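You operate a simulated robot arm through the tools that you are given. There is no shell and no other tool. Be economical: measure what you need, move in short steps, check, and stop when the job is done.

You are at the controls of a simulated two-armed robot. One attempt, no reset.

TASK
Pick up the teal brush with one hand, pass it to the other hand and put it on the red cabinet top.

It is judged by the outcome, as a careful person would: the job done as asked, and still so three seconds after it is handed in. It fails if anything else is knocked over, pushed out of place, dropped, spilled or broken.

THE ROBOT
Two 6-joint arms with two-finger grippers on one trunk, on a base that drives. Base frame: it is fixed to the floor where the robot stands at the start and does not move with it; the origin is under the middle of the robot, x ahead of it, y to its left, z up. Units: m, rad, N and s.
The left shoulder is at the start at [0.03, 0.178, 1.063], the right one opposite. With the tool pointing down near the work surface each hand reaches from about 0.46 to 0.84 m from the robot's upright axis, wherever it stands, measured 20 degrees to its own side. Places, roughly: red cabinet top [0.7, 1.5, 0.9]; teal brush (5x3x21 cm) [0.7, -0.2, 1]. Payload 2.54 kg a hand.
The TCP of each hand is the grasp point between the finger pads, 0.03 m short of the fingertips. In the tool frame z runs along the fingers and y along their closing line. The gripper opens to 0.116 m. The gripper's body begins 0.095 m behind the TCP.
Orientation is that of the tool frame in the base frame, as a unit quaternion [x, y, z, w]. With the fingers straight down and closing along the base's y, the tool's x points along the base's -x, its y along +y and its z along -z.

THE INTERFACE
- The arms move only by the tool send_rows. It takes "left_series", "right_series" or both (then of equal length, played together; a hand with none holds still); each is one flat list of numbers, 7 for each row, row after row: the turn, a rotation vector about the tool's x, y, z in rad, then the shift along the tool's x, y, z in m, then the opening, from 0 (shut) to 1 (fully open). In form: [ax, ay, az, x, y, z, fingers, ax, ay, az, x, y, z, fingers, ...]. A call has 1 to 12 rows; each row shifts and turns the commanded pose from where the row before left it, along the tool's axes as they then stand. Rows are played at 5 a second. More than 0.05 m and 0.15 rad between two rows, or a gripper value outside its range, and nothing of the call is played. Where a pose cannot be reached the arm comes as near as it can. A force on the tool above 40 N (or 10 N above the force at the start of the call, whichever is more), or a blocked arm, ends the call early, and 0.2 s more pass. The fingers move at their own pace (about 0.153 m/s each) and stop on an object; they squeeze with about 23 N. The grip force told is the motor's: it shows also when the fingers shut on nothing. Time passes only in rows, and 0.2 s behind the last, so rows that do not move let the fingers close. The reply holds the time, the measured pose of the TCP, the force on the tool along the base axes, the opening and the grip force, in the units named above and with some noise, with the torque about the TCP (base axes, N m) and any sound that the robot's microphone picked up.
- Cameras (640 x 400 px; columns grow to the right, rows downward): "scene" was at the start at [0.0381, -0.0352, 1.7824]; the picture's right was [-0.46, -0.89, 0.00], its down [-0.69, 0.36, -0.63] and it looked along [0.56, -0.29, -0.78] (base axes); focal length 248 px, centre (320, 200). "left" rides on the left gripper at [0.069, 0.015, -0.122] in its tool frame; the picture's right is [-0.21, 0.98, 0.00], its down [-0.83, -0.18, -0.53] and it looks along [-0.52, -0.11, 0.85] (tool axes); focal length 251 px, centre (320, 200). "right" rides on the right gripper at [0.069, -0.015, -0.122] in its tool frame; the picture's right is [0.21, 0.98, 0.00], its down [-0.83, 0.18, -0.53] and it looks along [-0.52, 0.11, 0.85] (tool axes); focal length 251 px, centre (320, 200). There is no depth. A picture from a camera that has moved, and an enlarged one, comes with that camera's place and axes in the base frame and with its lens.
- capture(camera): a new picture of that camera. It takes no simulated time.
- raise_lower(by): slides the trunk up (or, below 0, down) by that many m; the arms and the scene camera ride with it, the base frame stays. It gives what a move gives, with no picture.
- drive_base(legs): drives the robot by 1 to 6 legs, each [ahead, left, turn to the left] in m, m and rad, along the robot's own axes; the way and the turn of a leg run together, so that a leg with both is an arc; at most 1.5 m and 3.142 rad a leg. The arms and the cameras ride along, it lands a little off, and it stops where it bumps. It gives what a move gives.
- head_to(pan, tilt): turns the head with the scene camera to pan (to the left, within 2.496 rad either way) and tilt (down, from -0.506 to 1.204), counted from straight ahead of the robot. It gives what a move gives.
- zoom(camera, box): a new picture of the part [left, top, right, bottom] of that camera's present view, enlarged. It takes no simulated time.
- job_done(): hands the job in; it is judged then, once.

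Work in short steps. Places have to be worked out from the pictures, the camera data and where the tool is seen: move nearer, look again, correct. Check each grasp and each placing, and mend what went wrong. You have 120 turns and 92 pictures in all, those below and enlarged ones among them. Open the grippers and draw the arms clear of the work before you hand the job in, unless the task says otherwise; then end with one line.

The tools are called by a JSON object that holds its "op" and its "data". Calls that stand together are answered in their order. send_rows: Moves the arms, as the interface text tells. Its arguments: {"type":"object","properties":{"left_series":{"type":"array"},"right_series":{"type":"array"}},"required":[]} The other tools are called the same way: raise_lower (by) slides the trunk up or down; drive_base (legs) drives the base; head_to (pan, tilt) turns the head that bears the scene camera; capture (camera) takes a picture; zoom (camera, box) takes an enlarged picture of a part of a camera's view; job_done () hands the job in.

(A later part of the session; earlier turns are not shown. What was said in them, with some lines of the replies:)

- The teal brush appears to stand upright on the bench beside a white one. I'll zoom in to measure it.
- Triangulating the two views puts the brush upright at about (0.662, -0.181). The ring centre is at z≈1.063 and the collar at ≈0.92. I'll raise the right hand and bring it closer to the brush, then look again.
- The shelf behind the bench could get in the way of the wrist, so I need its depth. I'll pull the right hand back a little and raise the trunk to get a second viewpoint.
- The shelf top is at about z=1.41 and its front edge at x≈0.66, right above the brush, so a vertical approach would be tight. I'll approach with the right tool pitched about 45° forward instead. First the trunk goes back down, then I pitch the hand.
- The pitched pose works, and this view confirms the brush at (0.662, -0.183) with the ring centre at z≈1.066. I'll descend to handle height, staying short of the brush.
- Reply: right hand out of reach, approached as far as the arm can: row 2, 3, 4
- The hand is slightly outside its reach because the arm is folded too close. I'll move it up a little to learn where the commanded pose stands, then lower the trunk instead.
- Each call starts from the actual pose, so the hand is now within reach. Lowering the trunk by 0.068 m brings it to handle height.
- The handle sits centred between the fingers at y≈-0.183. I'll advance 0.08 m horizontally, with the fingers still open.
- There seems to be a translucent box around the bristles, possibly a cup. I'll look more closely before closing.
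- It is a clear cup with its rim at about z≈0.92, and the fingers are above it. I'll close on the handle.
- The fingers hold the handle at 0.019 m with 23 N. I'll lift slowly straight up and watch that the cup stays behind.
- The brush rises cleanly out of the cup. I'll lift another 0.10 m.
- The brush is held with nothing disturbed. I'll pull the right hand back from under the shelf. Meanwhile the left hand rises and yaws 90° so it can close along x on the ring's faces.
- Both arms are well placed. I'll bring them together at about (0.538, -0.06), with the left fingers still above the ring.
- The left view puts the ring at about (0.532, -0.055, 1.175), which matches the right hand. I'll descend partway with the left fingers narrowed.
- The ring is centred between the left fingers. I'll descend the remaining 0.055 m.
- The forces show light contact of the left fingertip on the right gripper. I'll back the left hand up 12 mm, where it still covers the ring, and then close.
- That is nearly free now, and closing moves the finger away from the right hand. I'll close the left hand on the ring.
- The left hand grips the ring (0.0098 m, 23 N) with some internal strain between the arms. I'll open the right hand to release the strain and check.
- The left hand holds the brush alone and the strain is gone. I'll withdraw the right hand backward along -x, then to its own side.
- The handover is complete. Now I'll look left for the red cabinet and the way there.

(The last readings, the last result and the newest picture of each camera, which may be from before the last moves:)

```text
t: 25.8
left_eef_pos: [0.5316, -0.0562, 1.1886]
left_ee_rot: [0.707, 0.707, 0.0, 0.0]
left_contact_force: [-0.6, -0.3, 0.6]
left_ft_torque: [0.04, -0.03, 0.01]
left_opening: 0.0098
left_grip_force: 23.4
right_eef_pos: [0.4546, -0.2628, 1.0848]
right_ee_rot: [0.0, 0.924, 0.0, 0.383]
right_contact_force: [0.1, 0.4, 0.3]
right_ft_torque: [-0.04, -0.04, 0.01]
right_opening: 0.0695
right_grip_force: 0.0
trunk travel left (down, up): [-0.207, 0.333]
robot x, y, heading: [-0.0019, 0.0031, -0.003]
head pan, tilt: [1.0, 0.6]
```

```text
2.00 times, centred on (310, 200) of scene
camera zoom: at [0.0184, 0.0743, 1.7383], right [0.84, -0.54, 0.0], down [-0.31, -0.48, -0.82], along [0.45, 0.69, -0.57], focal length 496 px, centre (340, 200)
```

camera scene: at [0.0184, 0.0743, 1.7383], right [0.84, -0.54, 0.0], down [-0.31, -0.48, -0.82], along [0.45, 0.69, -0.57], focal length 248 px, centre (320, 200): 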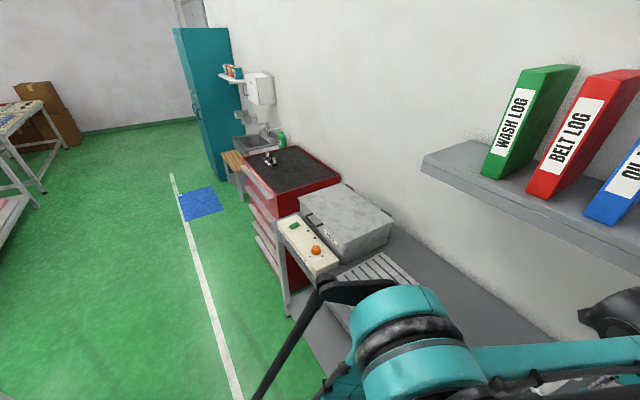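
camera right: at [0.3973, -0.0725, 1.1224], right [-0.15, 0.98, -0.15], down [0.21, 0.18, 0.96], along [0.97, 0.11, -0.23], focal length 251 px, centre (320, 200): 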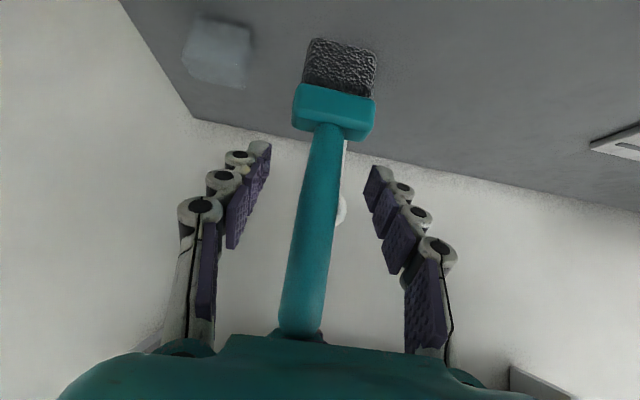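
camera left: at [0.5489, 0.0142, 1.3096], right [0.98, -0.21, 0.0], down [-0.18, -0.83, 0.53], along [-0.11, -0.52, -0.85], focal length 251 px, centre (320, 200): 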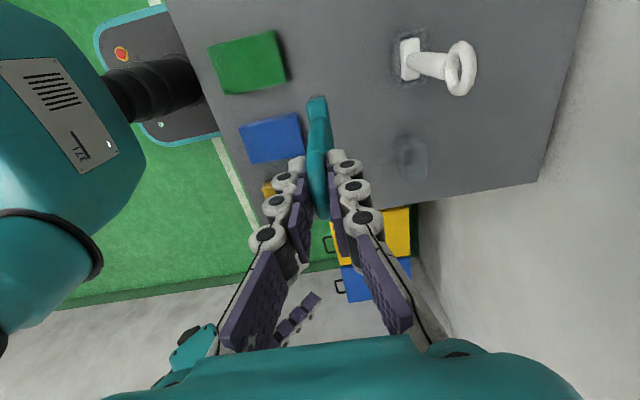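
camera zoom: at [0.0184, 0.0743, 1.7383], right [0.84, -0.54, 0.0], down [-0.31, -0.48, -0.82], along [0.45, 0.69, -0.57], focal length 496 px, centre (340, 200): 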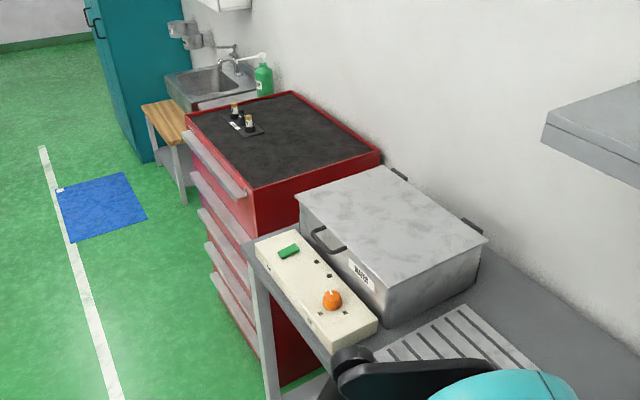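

The cabinet top spans about x 0.49–0.96 and y 1.28–1.85, with small items near (0.65, 1.73). A clear spot is about (0.65, 1.48). I'll raise the trunk for clearance over the bench and tuck the left hand back before driving left.

{"op": "raise_lower", "data": {"by": 0.15}}

{"op": "send_rows", "data": {"left_series": [0, 0, 0, 0.035, -0.015, 0, 0, 0, 0, 0, 0.035, -0.015, 0, 0, 0, 0, 0, 0.035, -0.015, 0, 0, 0, 0, 0, 0.035, -0.015, 0, 0, 0, 0, 0, 0.03, -0.01, 0, 0]}}

{"op": "capture", "data": {"camera": "left"}}

{"op": "capture", "data": {"camera": "scene"}}

```text
t: 27.5
left_eef_pos: [0.5327, -0.0543, 1.3388]
left_ee_rot: [0.707, 0.707, 0.0, 0.0]
left_contact_force: [-0.3, -0.2, -1.0]
left_ft_torque: [0.02, 0.01, 0.0]
left_opening: 0.01
left_grip_force: 23.4
right_eef_pos: [0.4543, -0.2639, 1.2341]
right_ee_rot: [-0.001, 0.924, 0.0, 0.383]
right_contact_force: [-0.6, -0.1, 0.1]
right_ft_torque: [-0.01, 0.01, 0.01]
right_opening: 0.0697
right_grip_force: 0.1
trunk travel left (down, up): [-0.357, 0.183]
robot x, y, heading: [0.0015, 0.0014, 0.004]
head pan, tilt: [1.0, 0.6]
```

```text
t: 28.7
left_eef_pos: [0.4625, 0.1157, 1.3403]
left_ee_rot: [0.707, 0.707, 0.0, 0.0]
left_contact_force: [0.4, 0.2, -0.5]
left_ft_torque: [-0.02, -0.03, 0.0]
left_opening: 0.0098
left_grip_force: 23.1
right_eef_pos: [0.4541, -0.262, 1.2368]
right_ee_rot: [-0.001, 0.924, 0.0, 0.383]
right_contact_force: [-0.2, 0.0, -0.2]
right_ft_torque: [0.03, 0.0, -0.04]
right_opening: 0.0696
right_grip_force: 0.1
trunk travel left (down, up): [-0.357, 0.183]
robot x, y, heading: [0.0032, 0.0009, -0.007]
head pan, tilt: [1.0, 0.6]
```

```text
56 pictures are left
camera left: at [0.4787, 0.1858, 1.462], right [0.98, -0.21, 0.0], down [-0.18, -0.83, 0.53], along [-0.11, -0.52, -0.85], focal length 251 px, centre (320, 200)
```

left: 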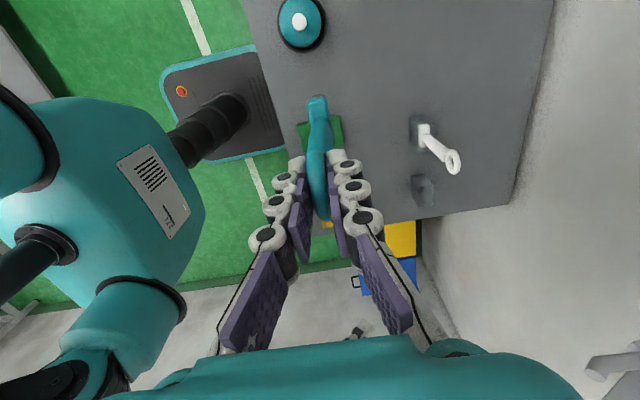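

```text
55 pictures are left
camera scene: at [0.0176, 0.0751, 1.8883], right [0.84, -0.54, 0.0], down [-0.31, -0.48, -0.82], along [0.45, 0.69, -0.57], focal length 248 px, centre (320, 200)
```

scene: 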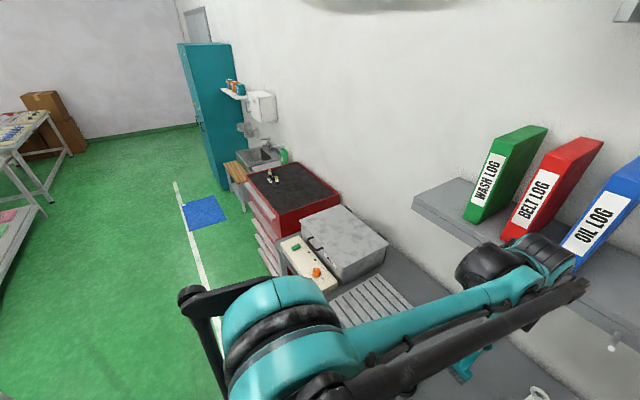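

The path to the left looks clear. I'll back off 0.08 m from the bench and drive left about half way.

{"op": "drive_base", "data": {"legs": [[-0.08, 0, 0], [0, 0.7, 0]]}}

{"op": "capture", "data": {"camera": "scene"}}

{"op": "capture", "data": {"camera": "left"}}

```text
t: 33.3
left_eef_pos: [0.3739, 0.8366, 1.341]
left_ee_rot: [0.704, 0.71, 0.0, 0.0]
left_contact_force: [-0.9, 0.5, -0.6]
left_ft_torque: [0.01, -0.03, -0.03]
left_opening: 0.0099
left_grip_force: 23.0
right_eef_pos: [0.3702, 0.4569, 1.2357]
right_ee_rot: [-0.005, 0.924, 0.002, 0.383]
right_contact_force: [-0.5, 0.1, 0.5]
right_ft_torque: [-0.04, 0.02, -0.01]
right_opening: 0.0697
right_grip_force: 0.0
trunk travel left (down, up): [-0.357, 0.183]
robot x, y, heading: [-0.0887, 0.7158, 0.012]
head pan, tilt: [1.0, 0.6]
```

```text
54 pictures are left
camera scene: at [-0.0693, 0.7902, 1.8883], right [0.85, -0.53, 0.0], down [-0.3, -0.48, -0.82], along [0.44, 0.7, -0.57], focal length 248 px, centre (320, 200)
```

scene: 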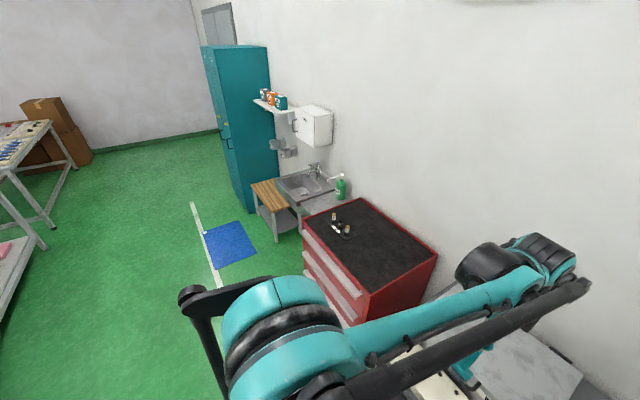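

```text
53 pictures are left
camera left: at [0.3906, 0.9057, 1.462], right [0.98, -0.2, 0.0], down [-0.17, -0.83, 0.53], along [-0.11, -0.52, -0.85], focal length 251 px, centre (320, 200)
```

left: 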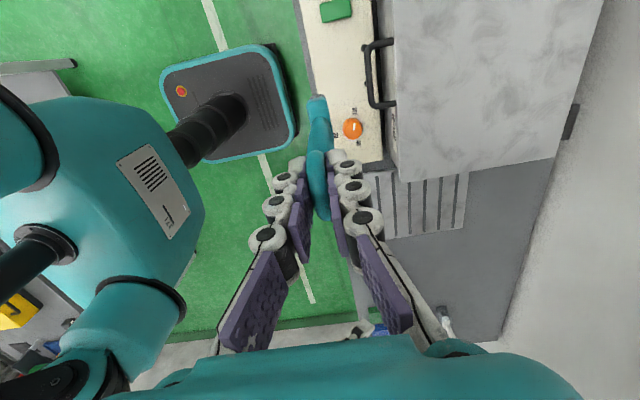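

Everything is clear so far and the brush is secure. I'll drive the remaining way left, pan the head toward the cabinet and look.

{"op": "drive_base", "data": {"legs": [[0, 0.58, -0.012]]}}

{"op": "head_to", "data": {"pan": 0.35, "tilt": 0.8}}

{"op": "capture", "data": {"camera": "scene"}}

{"op": "capture", "data": {"camera": "left"}}

```text
t: 36.6
left_eef_pos: [0.3764, 1.4134, 1.3401]
left_ee_rot: [0.709, 0.705, 0.0, 0.0]
left_contact_force: [-0.2, 0.4, -0.4]
left_ft_torque: [0.03, 0.01, 0.0]
left_opening: 0.0096
left_grip_force: 23.1
right_eef_pos: [0.3642, 1.0357, 1.2357]
right_ee_rot: [0.003, 0.924, -0.001, 0.383]
right_contact_force: [0.0, 0.8, 0.4]
right_ft_torque: [-0.02, -0.01, -0.02]
right_opening: 0.0697
right_grip_force: 0.1
trunk travel left (down, up): [-0.357, 0.183]
robot x, y, heading: [-0.0881, 1.3015, -0.009]
head pan, tilt: [1.0, 0.6]
```

```text
t: 37.6
left_eef_pos: [0.3754, 1.4129, 1.3411]
left_ee_rot: [0.708, 0.706, 0.001, -0.001]
left_contact_force: [-0.2, 0.4, -0.4]
left_ft_torque: [0.01, -0.01, 0.0]
left_opening: 0.01
left_grip_force: 22.4
right_eef_pos: [0.3649, 1.0346, 1.2352]
right_ee_rot: [0.003, 0.924, -0.002, 0.383]
right_contact_force: [-0.2, 0.3, -0.6]
right_ft_torque: [-0.02, 0.02, 0.0]
right_opening: 0.0694
right_grip_force: 0.0
trunk travel left (down, up): [-0.357, 0.183]
robot x, y, heading: [-0.0895, 1.3029, -0.005]
head pan, tilt: [0.351, 0.799]
```

```text
52 pictures are left
camera scene: at [-0.0417, 1.3285, 1.8715], right [0.34, -0.94, 0.0], down [-0.67, -0.24, -0.7], along [0.66, 0.24, -0.72], focal length 248 px, centre (320, 200)
```

scene: 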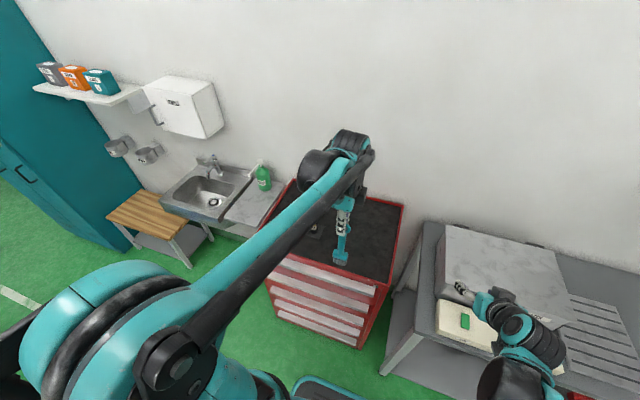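

```text
51 pictures are left
camera left: at [0.3925, 1.4829, 1.462], right [0.98, -0.22, 0.0], down [-0.19, -0.82, 0.53], along [-0.12, -0.52, -0.85], focal length 251 px, centre (320, 200)
```

left: 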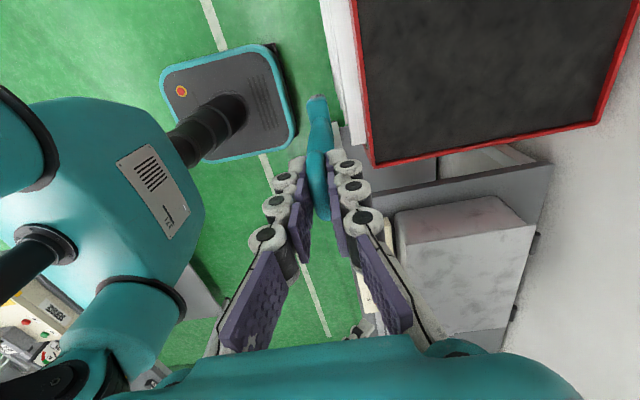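

I'll zoom in to get the height of the cabinet top more exactly.

{"op": "zoom", "data": {"camera": "scene", "box": [250, 170, 430, 300]}}

{"op": "zoom", "data": {"camera": "left", "box": [320, 0, 640, 200]}}

```text
3.08 times, centred on (340, 235) of scene
camera zoom: at [-0.0417, 1.3285, 1.8715], right [0.34, -0.94, 0.0], down [-0.67, -0.24, -0.7], along [0.66, 0.24, -0.72], focal length 763 px, centre (258, 92)
```

zoom: 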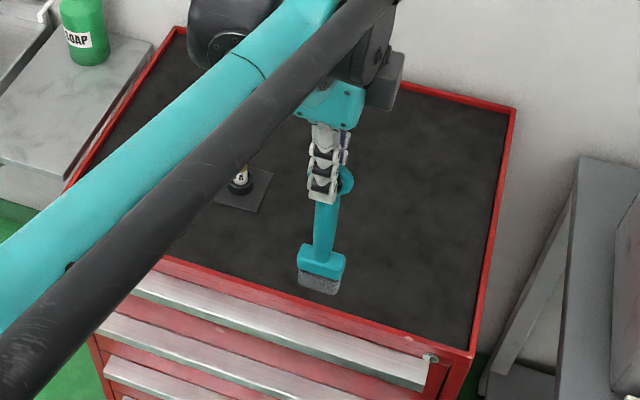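

```text
2.00 times, centred on (480, 100) of left
camera zoom: at [0.3925, 1.4829, 1.462], right [0.98, -0.22, 0.0], down [-0.19, -0.82, 0.53], along [-0.12, -0.52, -0.85], focal length 503 px, centre (0, 400)
```

zoom: 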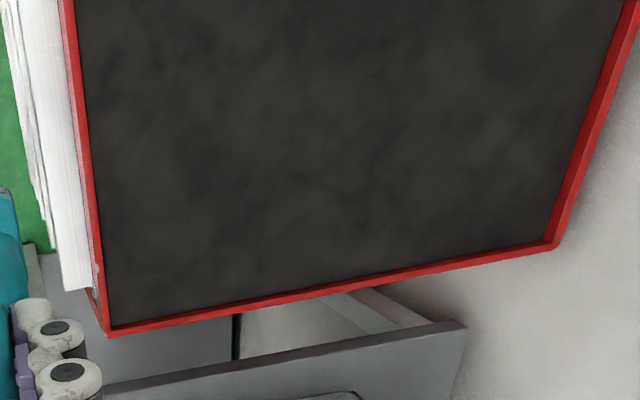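

Triangulated corners give a rim at z≈0.953, the right edge at y≈1.227 and x from 0.457 to 0.904. The small tray is near (0.60, 1.59). I'll target (0.66, 1.38): first drive forward 0.08 m, then carry the brush over the top at height.

{"op": "drive_base", "data": {"legs": [[0.08, 0, 0.005]]}}

{"op": "send_rows", "data": {"left_series": [0, 0, 0, -0.005, 0.04, 0, 0, 0, 0, 0, -0.006, 0.04, 0, 0, 0, 0, 0, -0.006, 0.04, 0, 0, 0, 0, 0, -0.006, 0.04, 0, 0, 0, 0, 0, -0.006, 0.045, 0, 0]}}

{"op": "capture", "data": {"camera": "left"}}

{"op": "capture", "data": {"camera": "scene"}}

```text
t: 38.7
left_eef_pos: [0.4559, 1.4139, 1.3417]
left_ee_rot: [0.709, 0.705, 0.0, 0.0]
left_contact_force: [0.0, 0.0, -0.2]
left_ft_torque: [0.0, 0.05, 0.02]
left_opening: 0.0099
left_grip_force: 22.7
right_eef_pos: [0.4447, 1.0351, 1.2351]
right_ee_rot: [0.003, 0.924, -0.001, 0.382]
right_contact_force: [-0.8, 0.3, 0.2]
right_ft_torque: [0.0, 0.0, 0.0]
right_opening: 0.0699
right_grip_force: 0.0
trunk travel left (down, up): [-0.357, 0.183]
robot x, y, heading: [-0.0053, 1.2989, -0.002]
head pan, tilt: [0.351, 0.799]
```

```text
t: 39.9
left_eef_pos: [0.662, 1.3845, 1.3391]
left_ee_rot: [0.709, 0.706, -0.001, 0.0]
left_contact_force: [0.6, 0.3, -0.4]
left_ft_torque: [0.0, 0.05, 0.0]
left_opening: 0.0099
left_grip_force: 23.3
right_eef_pos: [0.4472, 1.036, 1.2348]
right_ee_rot: [0.002, 0.924, 0.0, 0.383]
right_contact_force: [0.5, 0.6, 0.4]
right_ft_torque: [-0.05, -0.01, 0.0]
right_opening: 0.0695
right_grip_force: 0.0
trunk travel left (down, up): [-0.357, 0.183]
robot x, y, heading: [-0.0084, 1.2984, -0.005]
head pan, tilt: [0.351, 0.799]
```

```text
48 pictures are left
camera left: at [0.6797, 1.4542, 1.4595], right [0.98, -0.22, 0.0], down [-0.18, -0.83, 0.53], along [-0.12, -0.52, -0.85], focal length 251 px, centre (320, 200)
```

left: 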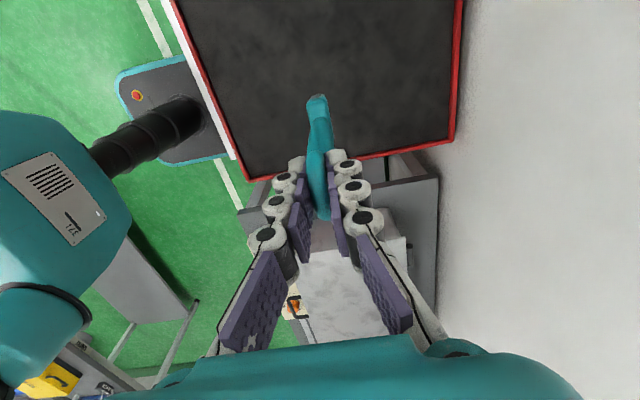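

```text
47 pictures are left
camera scene: at [0.0419, 1.3277, 1.8713], right [0.34, -0.94, 0.0], down [-0.68, -0.24, -0.7], along [0.65, 0.24, -0.72], focal length 248 px, centre (320, 200)
```

scene: 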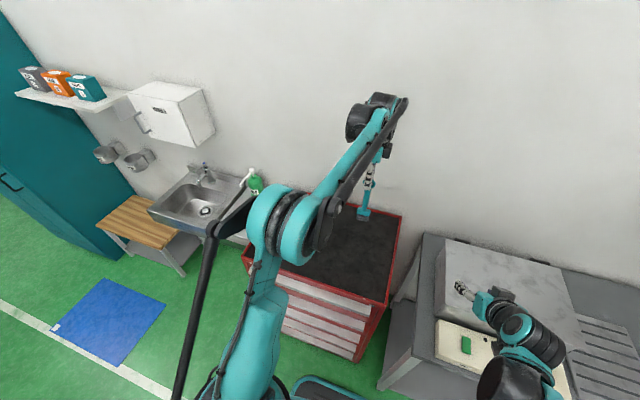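

The brush is above the cabinet, about 0.15 m from the right edge. I'll descend to just above the surface.

{"op": "send_rows", "data": {"left_series": [0, 0, 0, 0, 0, 0.035, 0, 0, 0, 0, 0, 0, 0.035, 0, 0, 0, 0, 0, 0, 0.035, 0, 0, 0, 0, 0, 0, 0.03, 0, 0, 0, 0, 0, 0, 0.025, 0]}}

{"op": "zoom", "data": {"camera": "scene", "box": [290, 130, 450, 230]}}

{"op": "capture", "data": {"camera": "right"}}

```text
t: 41.1
left_eef_pos: [0.6597, 1.3834, 1.1801]
left_ee_rot: [0.709, 0.705, 0.0, 0.0]
left_contact_force: [0.1, 0.3, -1.1]
left_ft_torque: [-0.02, 0.01, -0.02]
left_opening: 0.0101
left_grip_force: 22.7
right_eef_pos: [0.4442, 1.0347, 1.2355]
right_ee_rot: [0.002, 0.924, 0.0, 0.382]
right_contact_force: [-0.7, 0.7, 0.2]
right_ft_torque: [-0.04, -0.01, 0.0]
right_opening: 0.0695
right_grip_force: 0.1
trunk travel left (down, up): [-0.357, 0.183]
robot x, y, heading: [-0.0123, 1.2981, -0.005]
head pan, tilt: [0.351, 0.799]
```

```text
4.00 times, centred on (370, 180) of scene
camera zoom: at [0.0377, 1.3281, 1.8715], right [0.34, -0.94, 0.0], down [-0.67, -0.24, -0.7], along [0.66, 0.24, -0.72], focal length 992 px, centre (120, 280)
```

zoom: 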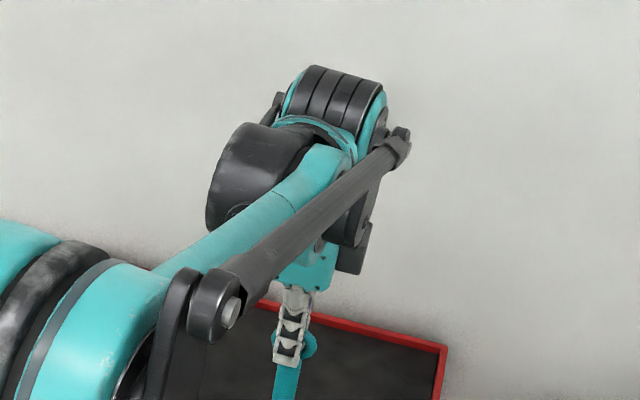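

```text
45 pictures are left
camera right: at [0.3093, 1.0213, 1.2718], right [-0.15, 0.98, -0.15], down [0.21, 0.18, 0.96], along [0.97, 0.11, -0.23], focal length 251 px, centre (320, 200)
```

right: 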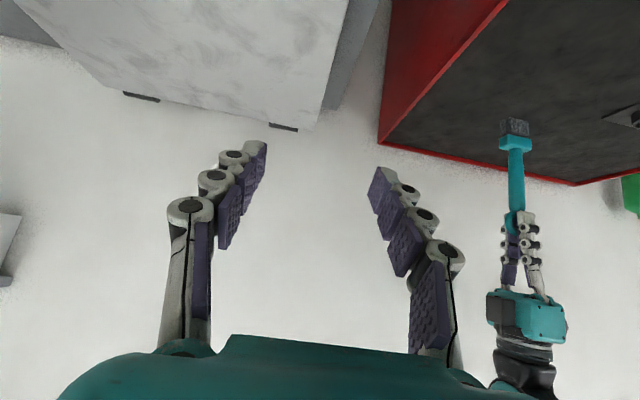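

The right camera shows the brush upright and clear of the tray. I'll creep down.

{"op": "send_rows", "data": {"left_series": [0, 0, 0, 0, 0, 0.006, 0, 0, 0, 0, 0, 0, 0.006, 0, 0, 0, 0, 0, 0, 0.006, 0, 0, 0, 0, 0, 0, 0.005, 0]}}

{"op": "zoom", "data": {"camera": "right", "box": [460, 90, 640, 210]}}

```text
t: 42.1
left_eef_pos: [0.6603, 1.3853, 1.1578]
left_ee_rot: [0.708, 0.706, 0.0, -0.001]
left_contact_force: [0.1, 0.0, -0.9]
left_ft_torque: [-0.02, 0.01, -0.01]
left_opening: 0.0096
left_grip_force: 22.7
right_eef_pos: [0.4427, 1.0358, 1.235]
right_ee_rot: [0.003, 0.924, -0.002, 0.383]
right_contact_force: [-0.2, 0.4, 0.1]
right_ft_torque: [0.02, 0.01, 0.0]
right_opening: 0.0695
right_grip_force: 0.1
trunk travel left (down, up): [-0.357, 0.183]
robot x, y, heading: [-0.0115, 1.3013, -0.005]
head pan, tilt: [0.351, 0.799]
```

```text
3.33 times, centred on (550, 150) of right
camera zoom: at [0.3095, 1.0212, 1.2717], right [-0.15, 0.98, -0.15], down [0.21, 0.18, 0.96], along [0.97, 0.11, -0.23], focal length 838 px, centre (-447, 367)
```

zoom: 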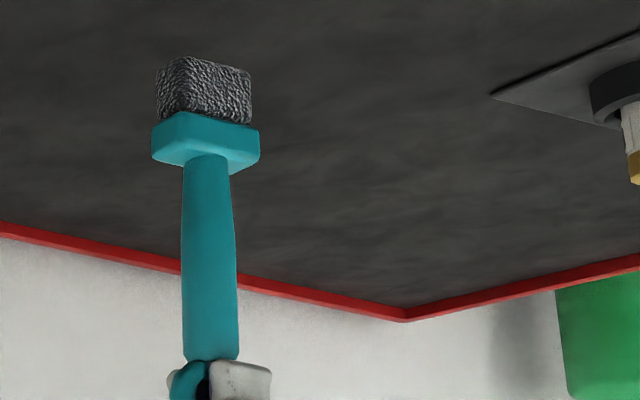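

No contact yet. I'll go down in 3 mm steps and watch the force.

{"op": "send_rows", "data": {"left_series": [0, 0, 0, 0, 0, 0.003, 0, 0, 0, 0, 0, 0, 0.003, 0, 0, 0, 0, 0, 0, 0.003, 0]}}

```text
t: 42.9
left_eef_pos: [0.6594, 1.3823, 1.1484]
left_ee_rot: [0.709, 0.705, -0.001, 0.0]
left_contact_force: [1.3, 0.3, -0.6]
left_ft_torque: [-0.01, 0.0, 0.02]
left_opening: 0.01
left_grip_force: 23.4
right_eef_pos: [0.4456, 1.035, 1.2354]
right_ee_rot: [0.002, 0.924, -0.001, 0.383]
right_contact_force: [1.0, 0.4, -0.1]
right_ft_torque: [0.01, 0.01, -0.03]
right_opening: 0.0695
right_grip_force: 0.0
trunk travel left (down, up): [-0.357, 0.183]
robot x, y, heading: [-0.0082, 1.3012, -0.008]
head pan, tilt: [0.351, 0.799]
```

{"op": "send_rows", "data": {"left_series": [0, 0, 0, 0, 0, 0.003, 0, 0, 0, 0, 0, 0, 0.003, 0]}}

{"op": "zoom", "data": {"camera": "right", "box": [460, 90, 640, 210]}}

```text
t: 43.5
left_eef_pos: [0.6602, 1.3829, 1.1429]
left_ee_rot: [0.709, 0.706, -0.001, 0.0]
left_contact_force: [1.0, -0.6, -0.2]
left_ft_torque: [-0.01, -0.04, 0.02]
left_opening: 0.01
left_grip_force: 22.6
right_eef_pos: [0.4453, 1.0349, 1.236]
right_ee_rot: [0.003, 0.924, -0.002, 0.383]
right_contact_force: [-0.9, 0.5, -1.0]
right_ft_torque: [0.0, 0.0, 0.01]
right_opening: 0.0696
right_grip_force: 0.0
trunk travel left (down, up): [-0.357, 0.183]
robot x, y, heading: [-0.0101, 1.3, -0.005]
head pan, tilt: [0.351, 0.799]
```

```text
3.33 times, centred on (550, 150) of right
camera zoom: at [0.3096, 1.0211, 1.2717], right [-0.15, 0.98, -0.15], down [0.21, 0.18, 0.96], along [0.97, 0.11, -0.23], focal length 838 px, centre (-447, 367)
```

zoom: 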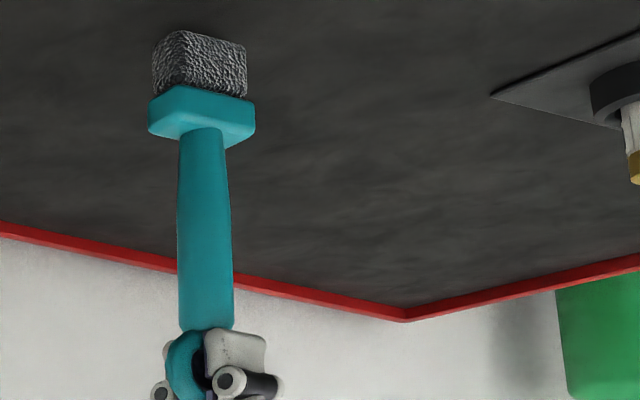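

A contact shadow is forming, so it is close. I'll keep going in small steps.

{"op": "send_rows", "data": {"left_series": [0, 0, 0, 0, 0, 0.003, 0, 0, 0, 0, 0, 0, 0.002, 0]}}

```text
t: 44.1
left_eef_pos: [0.6589, 1.3838, 1.1381]
left_ee_rot: [0.709, 0.705, 0.0, 0.0]
left_contact_force: [-0.2, 0.2, -0.8]
left_ft_torque: [0.02, -0.01, -0.01]
left_opening: 0.01
left_grip_force: 23.1
right_eef_pos: [0.4448, 1.0349, 1.2344]
right_ee_rot: [0.002, 0.924, -0.001, 0.382]
right_contact_force: [0.3, -0.2, -0.9]
right_ft_torque: [0.01, 0.01, -0.01]
right_opening: 0.0695
right_grip_force: 0.1
trunk travel left (down, up): [-0.357, 0.183]
robot x, y, heading: [-0.0089, 1.2989, -0.004]
head pan, tilt: [0.351, 0.799]
```

{"op": "send_rows", "data": {"left_series": [0, 0, 0, 0, 0, 0.002, 0, 0, 0, 0, 0, 0, 0.002, 0]}}

{"op": "zoom", "data": {"camera": "right", "box": [480, 90, 580, 150]}}

```text
t: 44.7
left_eef_pos: [0.6584, 1.3843, 1.1356]
left_ee_rot: [0.709, 0.706, 0.0, 0.0]
left_contact_force: [0.3, 1.0, 12.3]
left_ft_torque: [0.17, -0.05, 0.0]
left_opening: 0.0099
left_grip_force: 22.7
right_eef_pos: [0.4428, 1.0365, 1.2366]
right_ee_rot: [0.002, 0.924, -0.001, 0.383]
right_contact_force: [0.4, 0.4, 0.0]
right_ft_torque: [-0.03, 0.01, -0.01]
right_opening: 0.0696
right_grip_force: 0.1
trunk travel left (down, up): [-0.357, 0.183]
robot x, y, heading: [-0.0067, 1.299, -0.006]
head pan, tilt: [0.351, 0.799]
```

```text
6.40 times, centred on (530, 120) of right
camera zoom: at [0.3083, 1.0212, 1.2722], right [-0.15, 0.98, -0.15], down [0.21, 0.18, 0.96], along [0.97, 0.11, -0.23], focal length 1609 px, centre (-1024, 712)
```

zoom: 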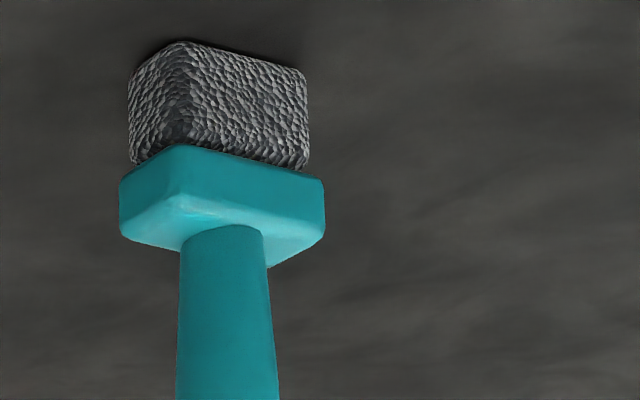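

It has contacted the surface with 12 N. I'll ease the pressure by 1 mm, then open the fingers gently.

{"op": "send_rows", "data": {"left_series": [0, 0, 0, 0, 0, -0.001, 0, 0, 0, 0, 0, 0, 0, 0.1, 0, 0, 0, 0, 0, 0, 0.2, 0, 0, 0, 0, 0, 0, 0.3, 0, 0, 0, 0, 0, 0, 0.4, 0, 0, 0, 0, 0, 0, 0.4]}}

{"op": "capture", "data": {"camera": "right"}}

{"op": "capture", "data": {"camera": "left"}}

```text
t: 46.1
left_eef_pos: [0.6585, 1.3849, 1.135]
left_ee_rot: [0.709, 0.705, 0.0, 0.001]
left_contact_force: [-0.1, 0.3, 0.2]
left_ft_torque: [0.02, 0.04, -0.01]
left_opening: 0.0463
left_grip_force: 0.0
right_eef_pos: [0.4447, 1.034, 1.2358]
right_ee_rot: [0.003, 0.924, -0.001, 0.382]
right_contact_force: [0.6, 0.4, -0.7]
right_ft_torque: [0.01, 0.0, 0.02]
right_opening: 0.0696
right_grip_force: 0.2
trunk travel left (down, up): [-0.357, 0.183]
robot x, y, heading: [-0.0112, 1.2996, -0.007]
head pan, tilt: [0.351, 0.799]
```

```text
41 pictures are left
camera right: at [0.3094, 1.0211, 1.2718], right [-0.15, 0.98, -0.15], down [0.21, 0.18, 0.96], along [0.97, 0.11, -0.23], focal length 251 px, centre (320, 200)
```

right: 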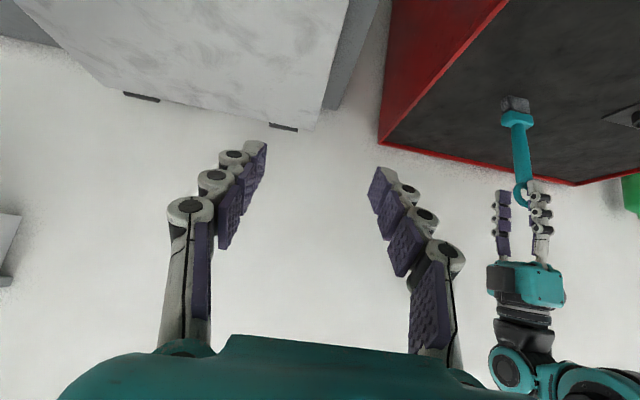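

```text
40 pictures are left
camera left: at [0.6764, 1.4537, 1.2564], right [0.98, -0.22, 0.0], down [-0.19, -0.83, 0.53], along [-0.12, -0.52, -0.85], focal length 251 px, centre (320, 200)
```

left: 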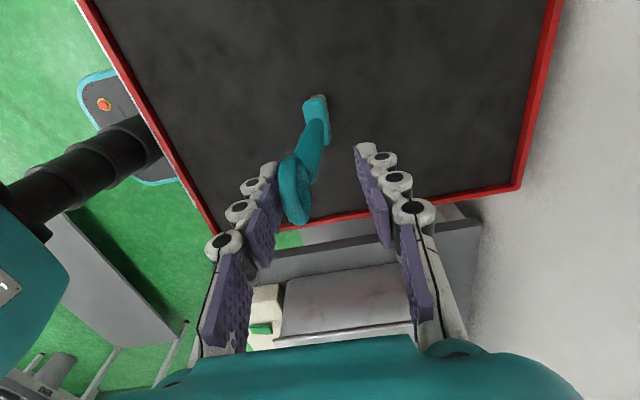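

In this view the brush looks slightly leaned toward the -x finger. I'll zoom in to check its attitude.

{"op": "zoom", "data": {"camera": "right", "box": [470, 80, 570, 210]}}

{"op": "zoom", "data": {"camera": "left", "box": [220, 70, 420, 240]}}

{"op": "zoom", "data": {"camera": "scene", "box": [290, 150, 450, 250]}}

```text
3.08 times, centred on (520, 145) of right
camera zoom: at [0.3094, 1.0211, 1.2718], right [-0.15, 0.98, -0.15], down [0.21, 0.18, 0.96], along [0.97, 0.11, -0.23], focal length 774 px, centre (-295, 369)
```

zoom: 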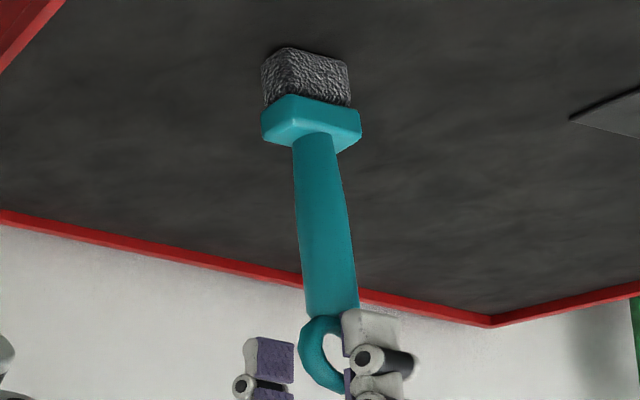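

```text
2.35 times, centred on (320, 155) of left
camera zoom: at [0.6764, 1.4537, 1.2564], right [0.98, -0.22, 0.0], down [-0.19, -0.83, 0.53], along [-0.12, -0.52, -0.85], focal length 592 px, centre (320, 306)
```

zoom: 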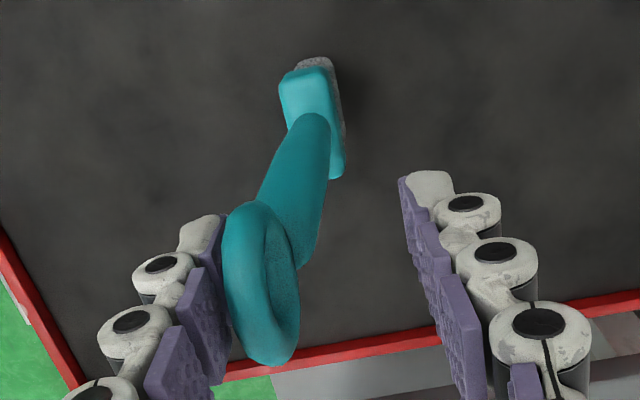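

```text
4.00 times, centred on (370, 200) of scene
camera zoom: at [0.0378, 1.3279, 1.8714], right [0.34, -0.94, 0.0], down [-0.67, -0.24, -0.7], along [0.66, 0.24, -0.72], focal length 992 px, centre (120, 200)
```

zoom: 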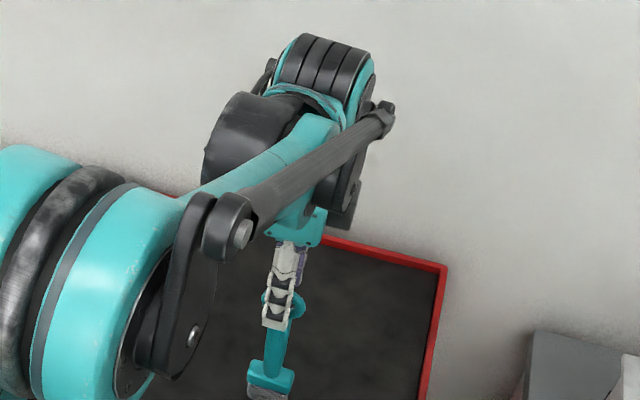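

The brush is leaning on the -x finger. I'll test whether it can stand by pushing it back to vertical, caged between the fingers, then easing the finger away.

{"op": "send_rows", "data": {"left_series": [0, 0, 0, 0, 0.005, 0, 0.4, 0, 0, 0, 0, 0.005, 0, 0.4, 0, 0, 0, 0, 0.005, 0, 0.4, 0, 0, 0, 0, 0.002, 0, 0.4, 0, 0, 0, 0, 0, 0, 0.4]}}

{"op": "zoom", "data": {"camera": "left", "box": [220, 70, 420, 240]}}

{"op": "zoom", "data": {"camera": "right", "box": [470, 80, 570, 210]}}

```text
t: 47.3
left_eef_pos: [0.6768, 1.3831, 1.1344]
left_ee_rot: [0.709, 0.705, 0.0, 0.0]
left_contact_force: [-0.7, -0.1, 3.6]
left_ft_torque: [-0.03, 0.08, -0.01]
left_opening: 0.0468
left_grip_force: 0.2
right_eef_pos: [0.4436, 1.035, 1.2356]
right_ee_rot: [0.002, 0.924, -0.001, 0.382]
right_contact_force: [-0.4, 0.1, 0.8]
right_ft_torque: [0.03, 0.03, 0.01]
right_opening: 0.0697
right_grip_force: 0.0
trunk travel left (down, up): [-0.357, 0.183]
robot x, y, heading: [-0.0076, 1.2971, -0.004]
head pan, tilt: [0.351, 0.799]
```

```text
2.35 times, centred on (320, 155) of left
camera zoom: at [0.6936, 1.4529, 1.2557], right [0.98, -0.22, 0.0], down [-0.19, -0.83, 0.53], along [-0.12, -0.52, -0.85], focal length 592 px, centre (320, 306)
```

zoom: 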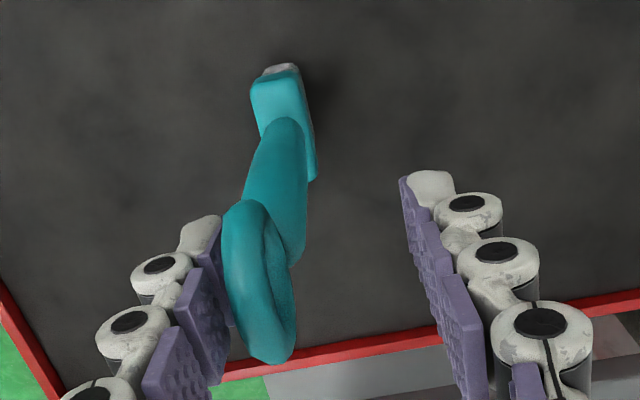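

```text
3.08 times, centred on (520, 145) of right
camera zoom: at [0.3092, 1.0211, 1.2718], right [-0.15, 0.98, -0.15], down [0.21, 0.18, 0.96], along [0.97, 0.11, -0.23], focal length 774 px, centre (-295, 369)
```

zoom: 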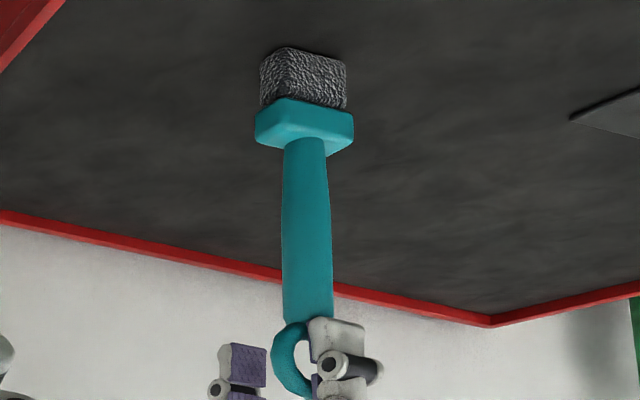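

The brush is now about vertical. I'll ease the finger back 8 mm to see whether it stands.

{"op": "send_rows", "data": {"left_series": [0, 0, 0, 0, -0.002, 0, 0.4, 0, 0, 0, 0, -0.003, 0, 0.4, 0, 0, 0, 0, -0.003, 0, 0.4, 0, 0, 0, 0, 0, 0, 0.4]}}

{"op": "zoom", "data": {"camera": "left", "box": [220, 70, 420, 240]}}

{"op": "zoom", "data": {"camera": "right", "box": [470, 80, 570, 210]}}

```text
t: 48.3
left_eef_pos: [0.6698, 1.3844, 1.135]
left_ee_rot: [0.709, 0.705, 0.0, 0.001]
left_contact_force: [0.7, -0.9, 3.9]
left_ft_torque: [0.0, 0.05, 0.02]
left_opening: 0.0468
left_grip_force: 0.1
right_eef_pos: [0.4442, 1.0359, 1.2344]
right_ee_rot: [0.003, 0.924, -0.001, 0.383]
right_contact_force: [0.3, 0.3, 0.4]
right_ft_torque: [0.0, 0.0, -0.03]
right_opening: 0.0699
right_grip_force: 0.0
trunk travel left (down, up): [-0.357, 0.183]
robot x, y, heading: [-0.0101, 1.301, -0.004]
head pan, tilt: [0.351, 0.799]
```

```text
2.35 times, centred on (320, 155) of left
camera zoom: at [0.686, 1.4535, 1.2559], right [0.98, -0.22, 0.0], down [-0.19, -0.83, 0.53], along [-0.12, -0.52, -0.85], focal length 592 px, centre (320, 306)
```

zoom: 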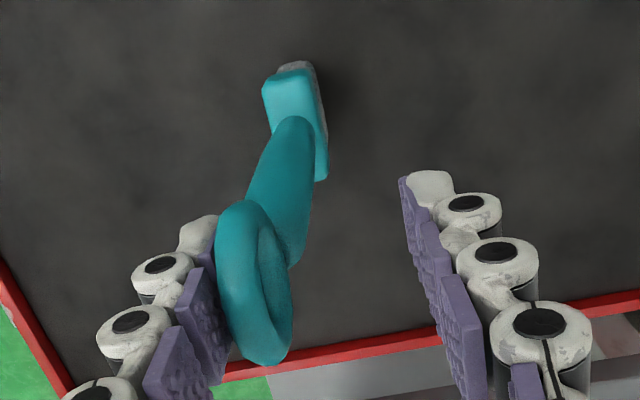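

```text
3.08 times, centred on (520, 145) of right
camera zoom: at [0.3093, 1.0211, 1.2718], right [-0.15, 0.98, -0.15], down [0.21, 0.18, 0.96], along [0.97, 0.11, -0.23], focal length 774 px, centre (-295, 369)
```

zoom: 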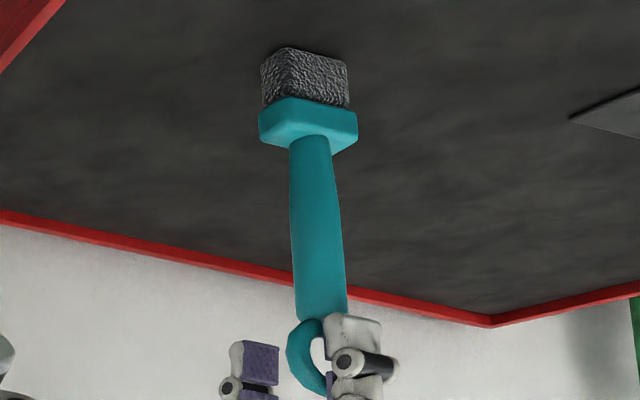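

The steady 3.9 N upward force suggests the fingertip is pressing on the handle's shoulder and tilting the brush. I'll raise the hand 6 mm, push the brush to vertical again, and back off.

{"op": "send_rows", "data": {"left_series": [0, 0, 0, 0, 0, -0.002, 0.4, 0, 0, 0, 0, 0, -0.003, 0.4, 0, 0, 0, 0, 0, -0.003, 0.4, 0, 0, 0, 0, 0, 0, 0.4]}}

{"op": "zoom", "data": {"camera": "left", "box": [220, 70, 420, 240]}}

{"op": "zoom", "data": {"camera": "right", "box": [470, 80, 570, 210]}}

```text
t: 49.3
left_eef_pos: [0.6679, 1.3842, 1.1433]
left_ee_rot: [0.709, 0.705, 0.0, 0.0]
left_contact_force: [0.0, 0.7, 0.3]
left_ft_torque: [-0.03, 0.01, 0.03]
left_opening: 0.0466
left_grip_force: 0.0
right_eef_pos: [0.4445, 1.0345, 1.2352]
right_ee_rot: [0.002, 0.924, -0.001, 0.383]
right_contact_force: [0.1, -1.2, -1.1]
right_ft_torque: [-0.04, 0.02, 0.01]
right_opening: 0.0695
right_grip_force: 0.1
trunk travel left (down, up): [-0.357, 0.183]
robot x, y, heading: [-0.0056, 1.3022, -0.009]
head pan, tilt: [0.351, 0.799]
```

```text
2.35 times, centred on (320, 155) of left
camera zoom: at [0.6853, 1.4535, 1.2636], right [0.98, -0.22, 0.0], down [-0.19, -0.83, 0.53], along [-0.12, -0.52, -0.85], focal length 592 px, centre (320, 306)
```

zoom: 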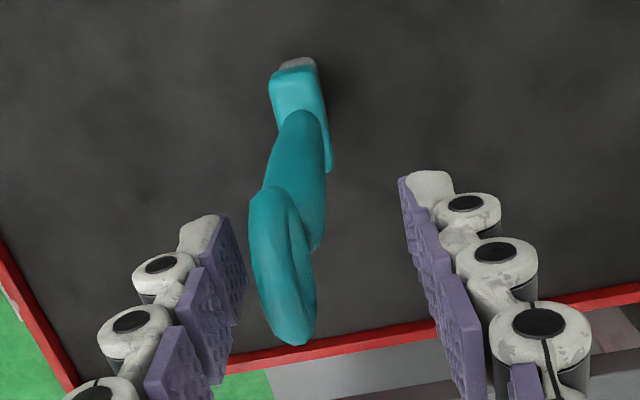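

```text
3.08 times, centred on (520, 145) of right
camera zoom: at [0.3095, 1.0211, 1.2717], right [-0.15, 0.98, -0.15], down [0.21, 0.18, 0.96], along [0.97, 0.11, -0.23], focal length 774 px, centre (-295, 369)
```

zoom: 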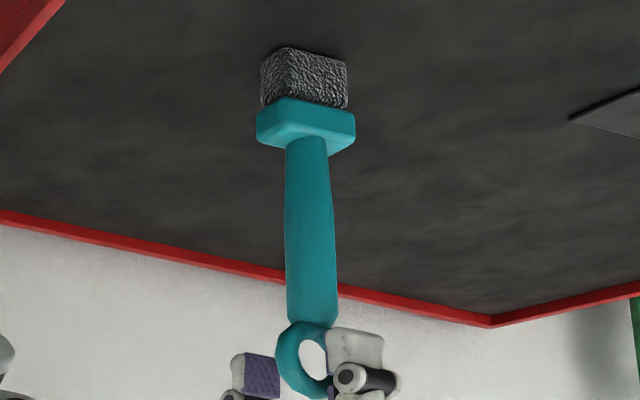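

Confirmed: the brush righted itself and stands free between the fingers. I'll raise the hand straight up.

{"op": "send_rows", "data": {"left_series": [0, 0, 0, 0, -0.001, -0.005, 0.4, 0, 0, 0, 0, 0, -0.01, 0.4, 0, 0, 0, 0, 0, -0.015, 0.4, 0, 0, 0, 0, 0, -0.025, 0.4, 0, 0, 0, 0, 0, -0.04, 0.4, 0, 0, 0, 0, 0, -0.04, 0.4]}}

{"op": "capture", "data": {"camera": "right"}}

{"op": "capture", "data": {"camera": "left"}}

```text
t: 50.7
left_eef_pos: [0.6685, 1.3835, 1.2769]
left_ee_rot: [0.709, 0.705, -0.001, 0.001]
left_contact_force: [0.5, 0.0, 0.0]
left_ft_torque: [-0.01, 0.0, 0.0]
left_opening: 0.0464
left_grip_force: 0.1
right_eef_pos: [0.4446, 1.035, 1.2347]
right_ee_rot: [0.003, 0.924, -0.001, 0.383]
right_contact_force: [0.5, -0.3, 0.1]
right_ft_torque: [0.0, 0.02, -0.02]
right_opening: 0.0693
right_grip_force: 0.0
trunk travel left (down, up): [-0.357, 0.183]
robot x, y, heading: [-0.0069, 1.2962, -0.0]
head pan, tilt: [0.351, 0.799]
```

```text
30 pictures are left
camera right: at [0.3089, 1.0211, 1.2719], right [-0.15, 0.98, -0.15], down [0.21, 0.18, 0.96], along [0.97, 0.11, -0.23], focal length 251 px, centre (320, 200)
```

right: 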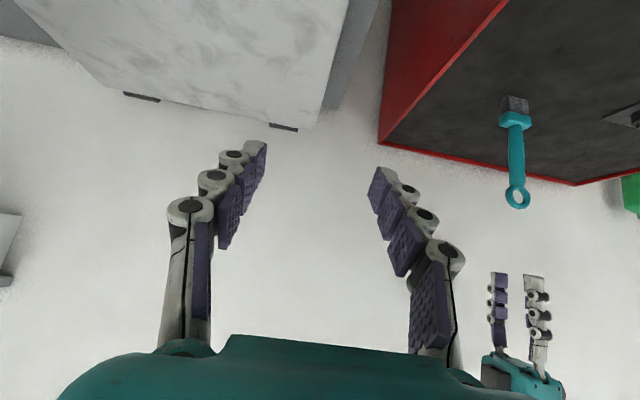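

```text
29 pictures are left
camera left: at [0.6853, 1.4526, 1.3982], right [0.98, -0.22, 0.0], down [-0.19, -0.83, 0.53], along [-0.12, -0.52, -0.85], focal length 251 px, centre (320, 200)
```

left: 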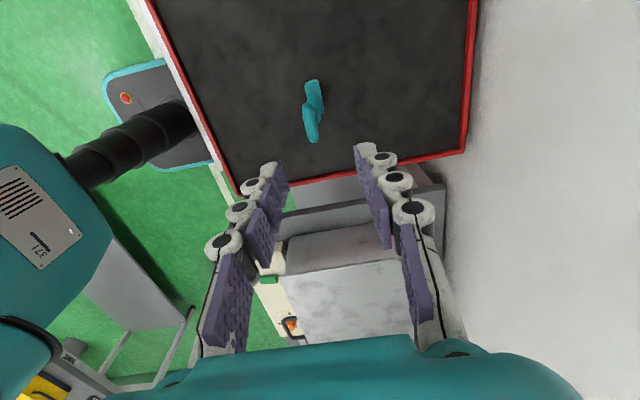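

The brush stands alone on the cabinet top. I'll draw the left hand up and back toward the robot, open both grippers, and take a final look.

{"op": "send_rows", "data": {"left_series": [0, 0, 0, 0, 0, -0.04, 0.4, 0, 0, 0, 0, 0, -0.02, 0.4, 0, 0, 0, 0, -0.04, 0, 0.6, 0, 0, 0, 0, -0.045, 0, 0.8, 0, 0, 0, 0, -0.045, 0, 1, 0, 0, 0, 0, -0.045, 0, 1, 0, 0, 0, 0, -0.03, 0, 1], "right_series": [0, 0, 0, 0, 0, 0, 1, 0, 0, 0, 0, 0, 0, 1, 0, 0, 0, 0, 0, 0, 1, 0, 0, 0, 0, 0, 0, 1, 0, 0, 0, 0, 0, 0, 1, 0, 0, 0, 0, 0, 0, 1, 0, 0, 0, 0, 0, 0, 1]}}

{"op": "capture", "data": {"camera": "right"}}

{"op": "capture", "data": {"camera": "scene"}}

```text
t: 52.3
left_eef_pos: [0.4614, 1.3869, 1.3355]
left_ee_rot: [0.708, 0.706, 0.0, 0.0]
left_contact_force: [-0.5, -0.2, 0.4]
left_ft_torque: [-0.02, -0.01, -0.02]
left_opening: 0.116
left_grip_force: 0.0
right_eef_pos: [0.4448, 1.0357, 1.2355]
right_ee_rot: [0.002, 0.924, -0.001, 0.383]
right_contact_force: [0.0, 0.2, -0.3]
right_ft_torque: [0.02, 0.0, -0.02]
right_opening: 0.1161
right_grip_force: 0.1
trunk travel left (down, up): [-0.357, 0.183]
robot x, y, heading: [-0.0116, 1.3018, -0.005]
head pan, tilt: [0.351, 0.799]
```

```text
28 pictures are left
camera right: at [0.3086, 1.0213, 1.272], right [-0.15, 0.98, -0.15], down [0.21, 0.18, 0.96], along [0.97, 0.11, -0.23], focal length 251 px, centre (320, 200)
```

right: 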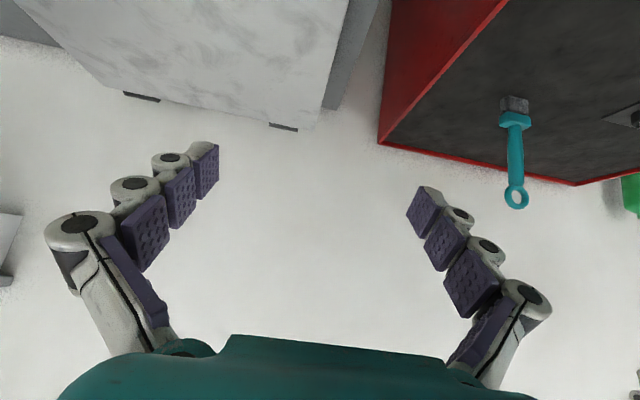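

```text
27 pictures are left
camera scene: at [0.0367, 1.3281, 1.8715], right [0.34, -0.94, 0.0], down [-0.67, -0.24, -0.7], along [0.66, 0.24, -0.72], focal length 248 px, centre (320, 200)
```

scene: 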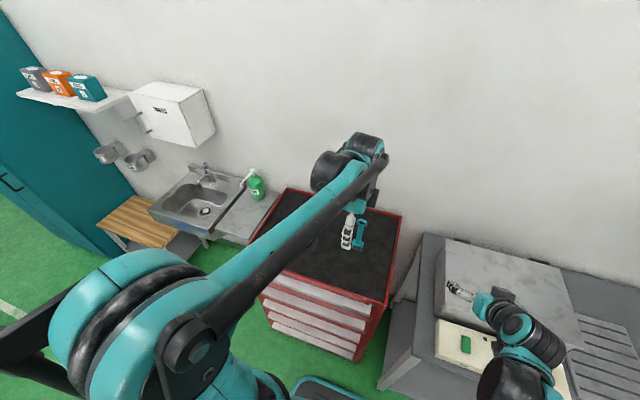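

The brush stands steady on the cabinet top, both grippers are open and clear, and nothing else has been disturbed. I'm handing the job in.

{"op": "job_done", "data": {}}

```text
The job is handed in.
```

I picked up the teal brush with the right hand, passed it to the left and stood it upright on the red cabinet top; both grippers are open and drawn clear, and I saw nothing else disturbed.
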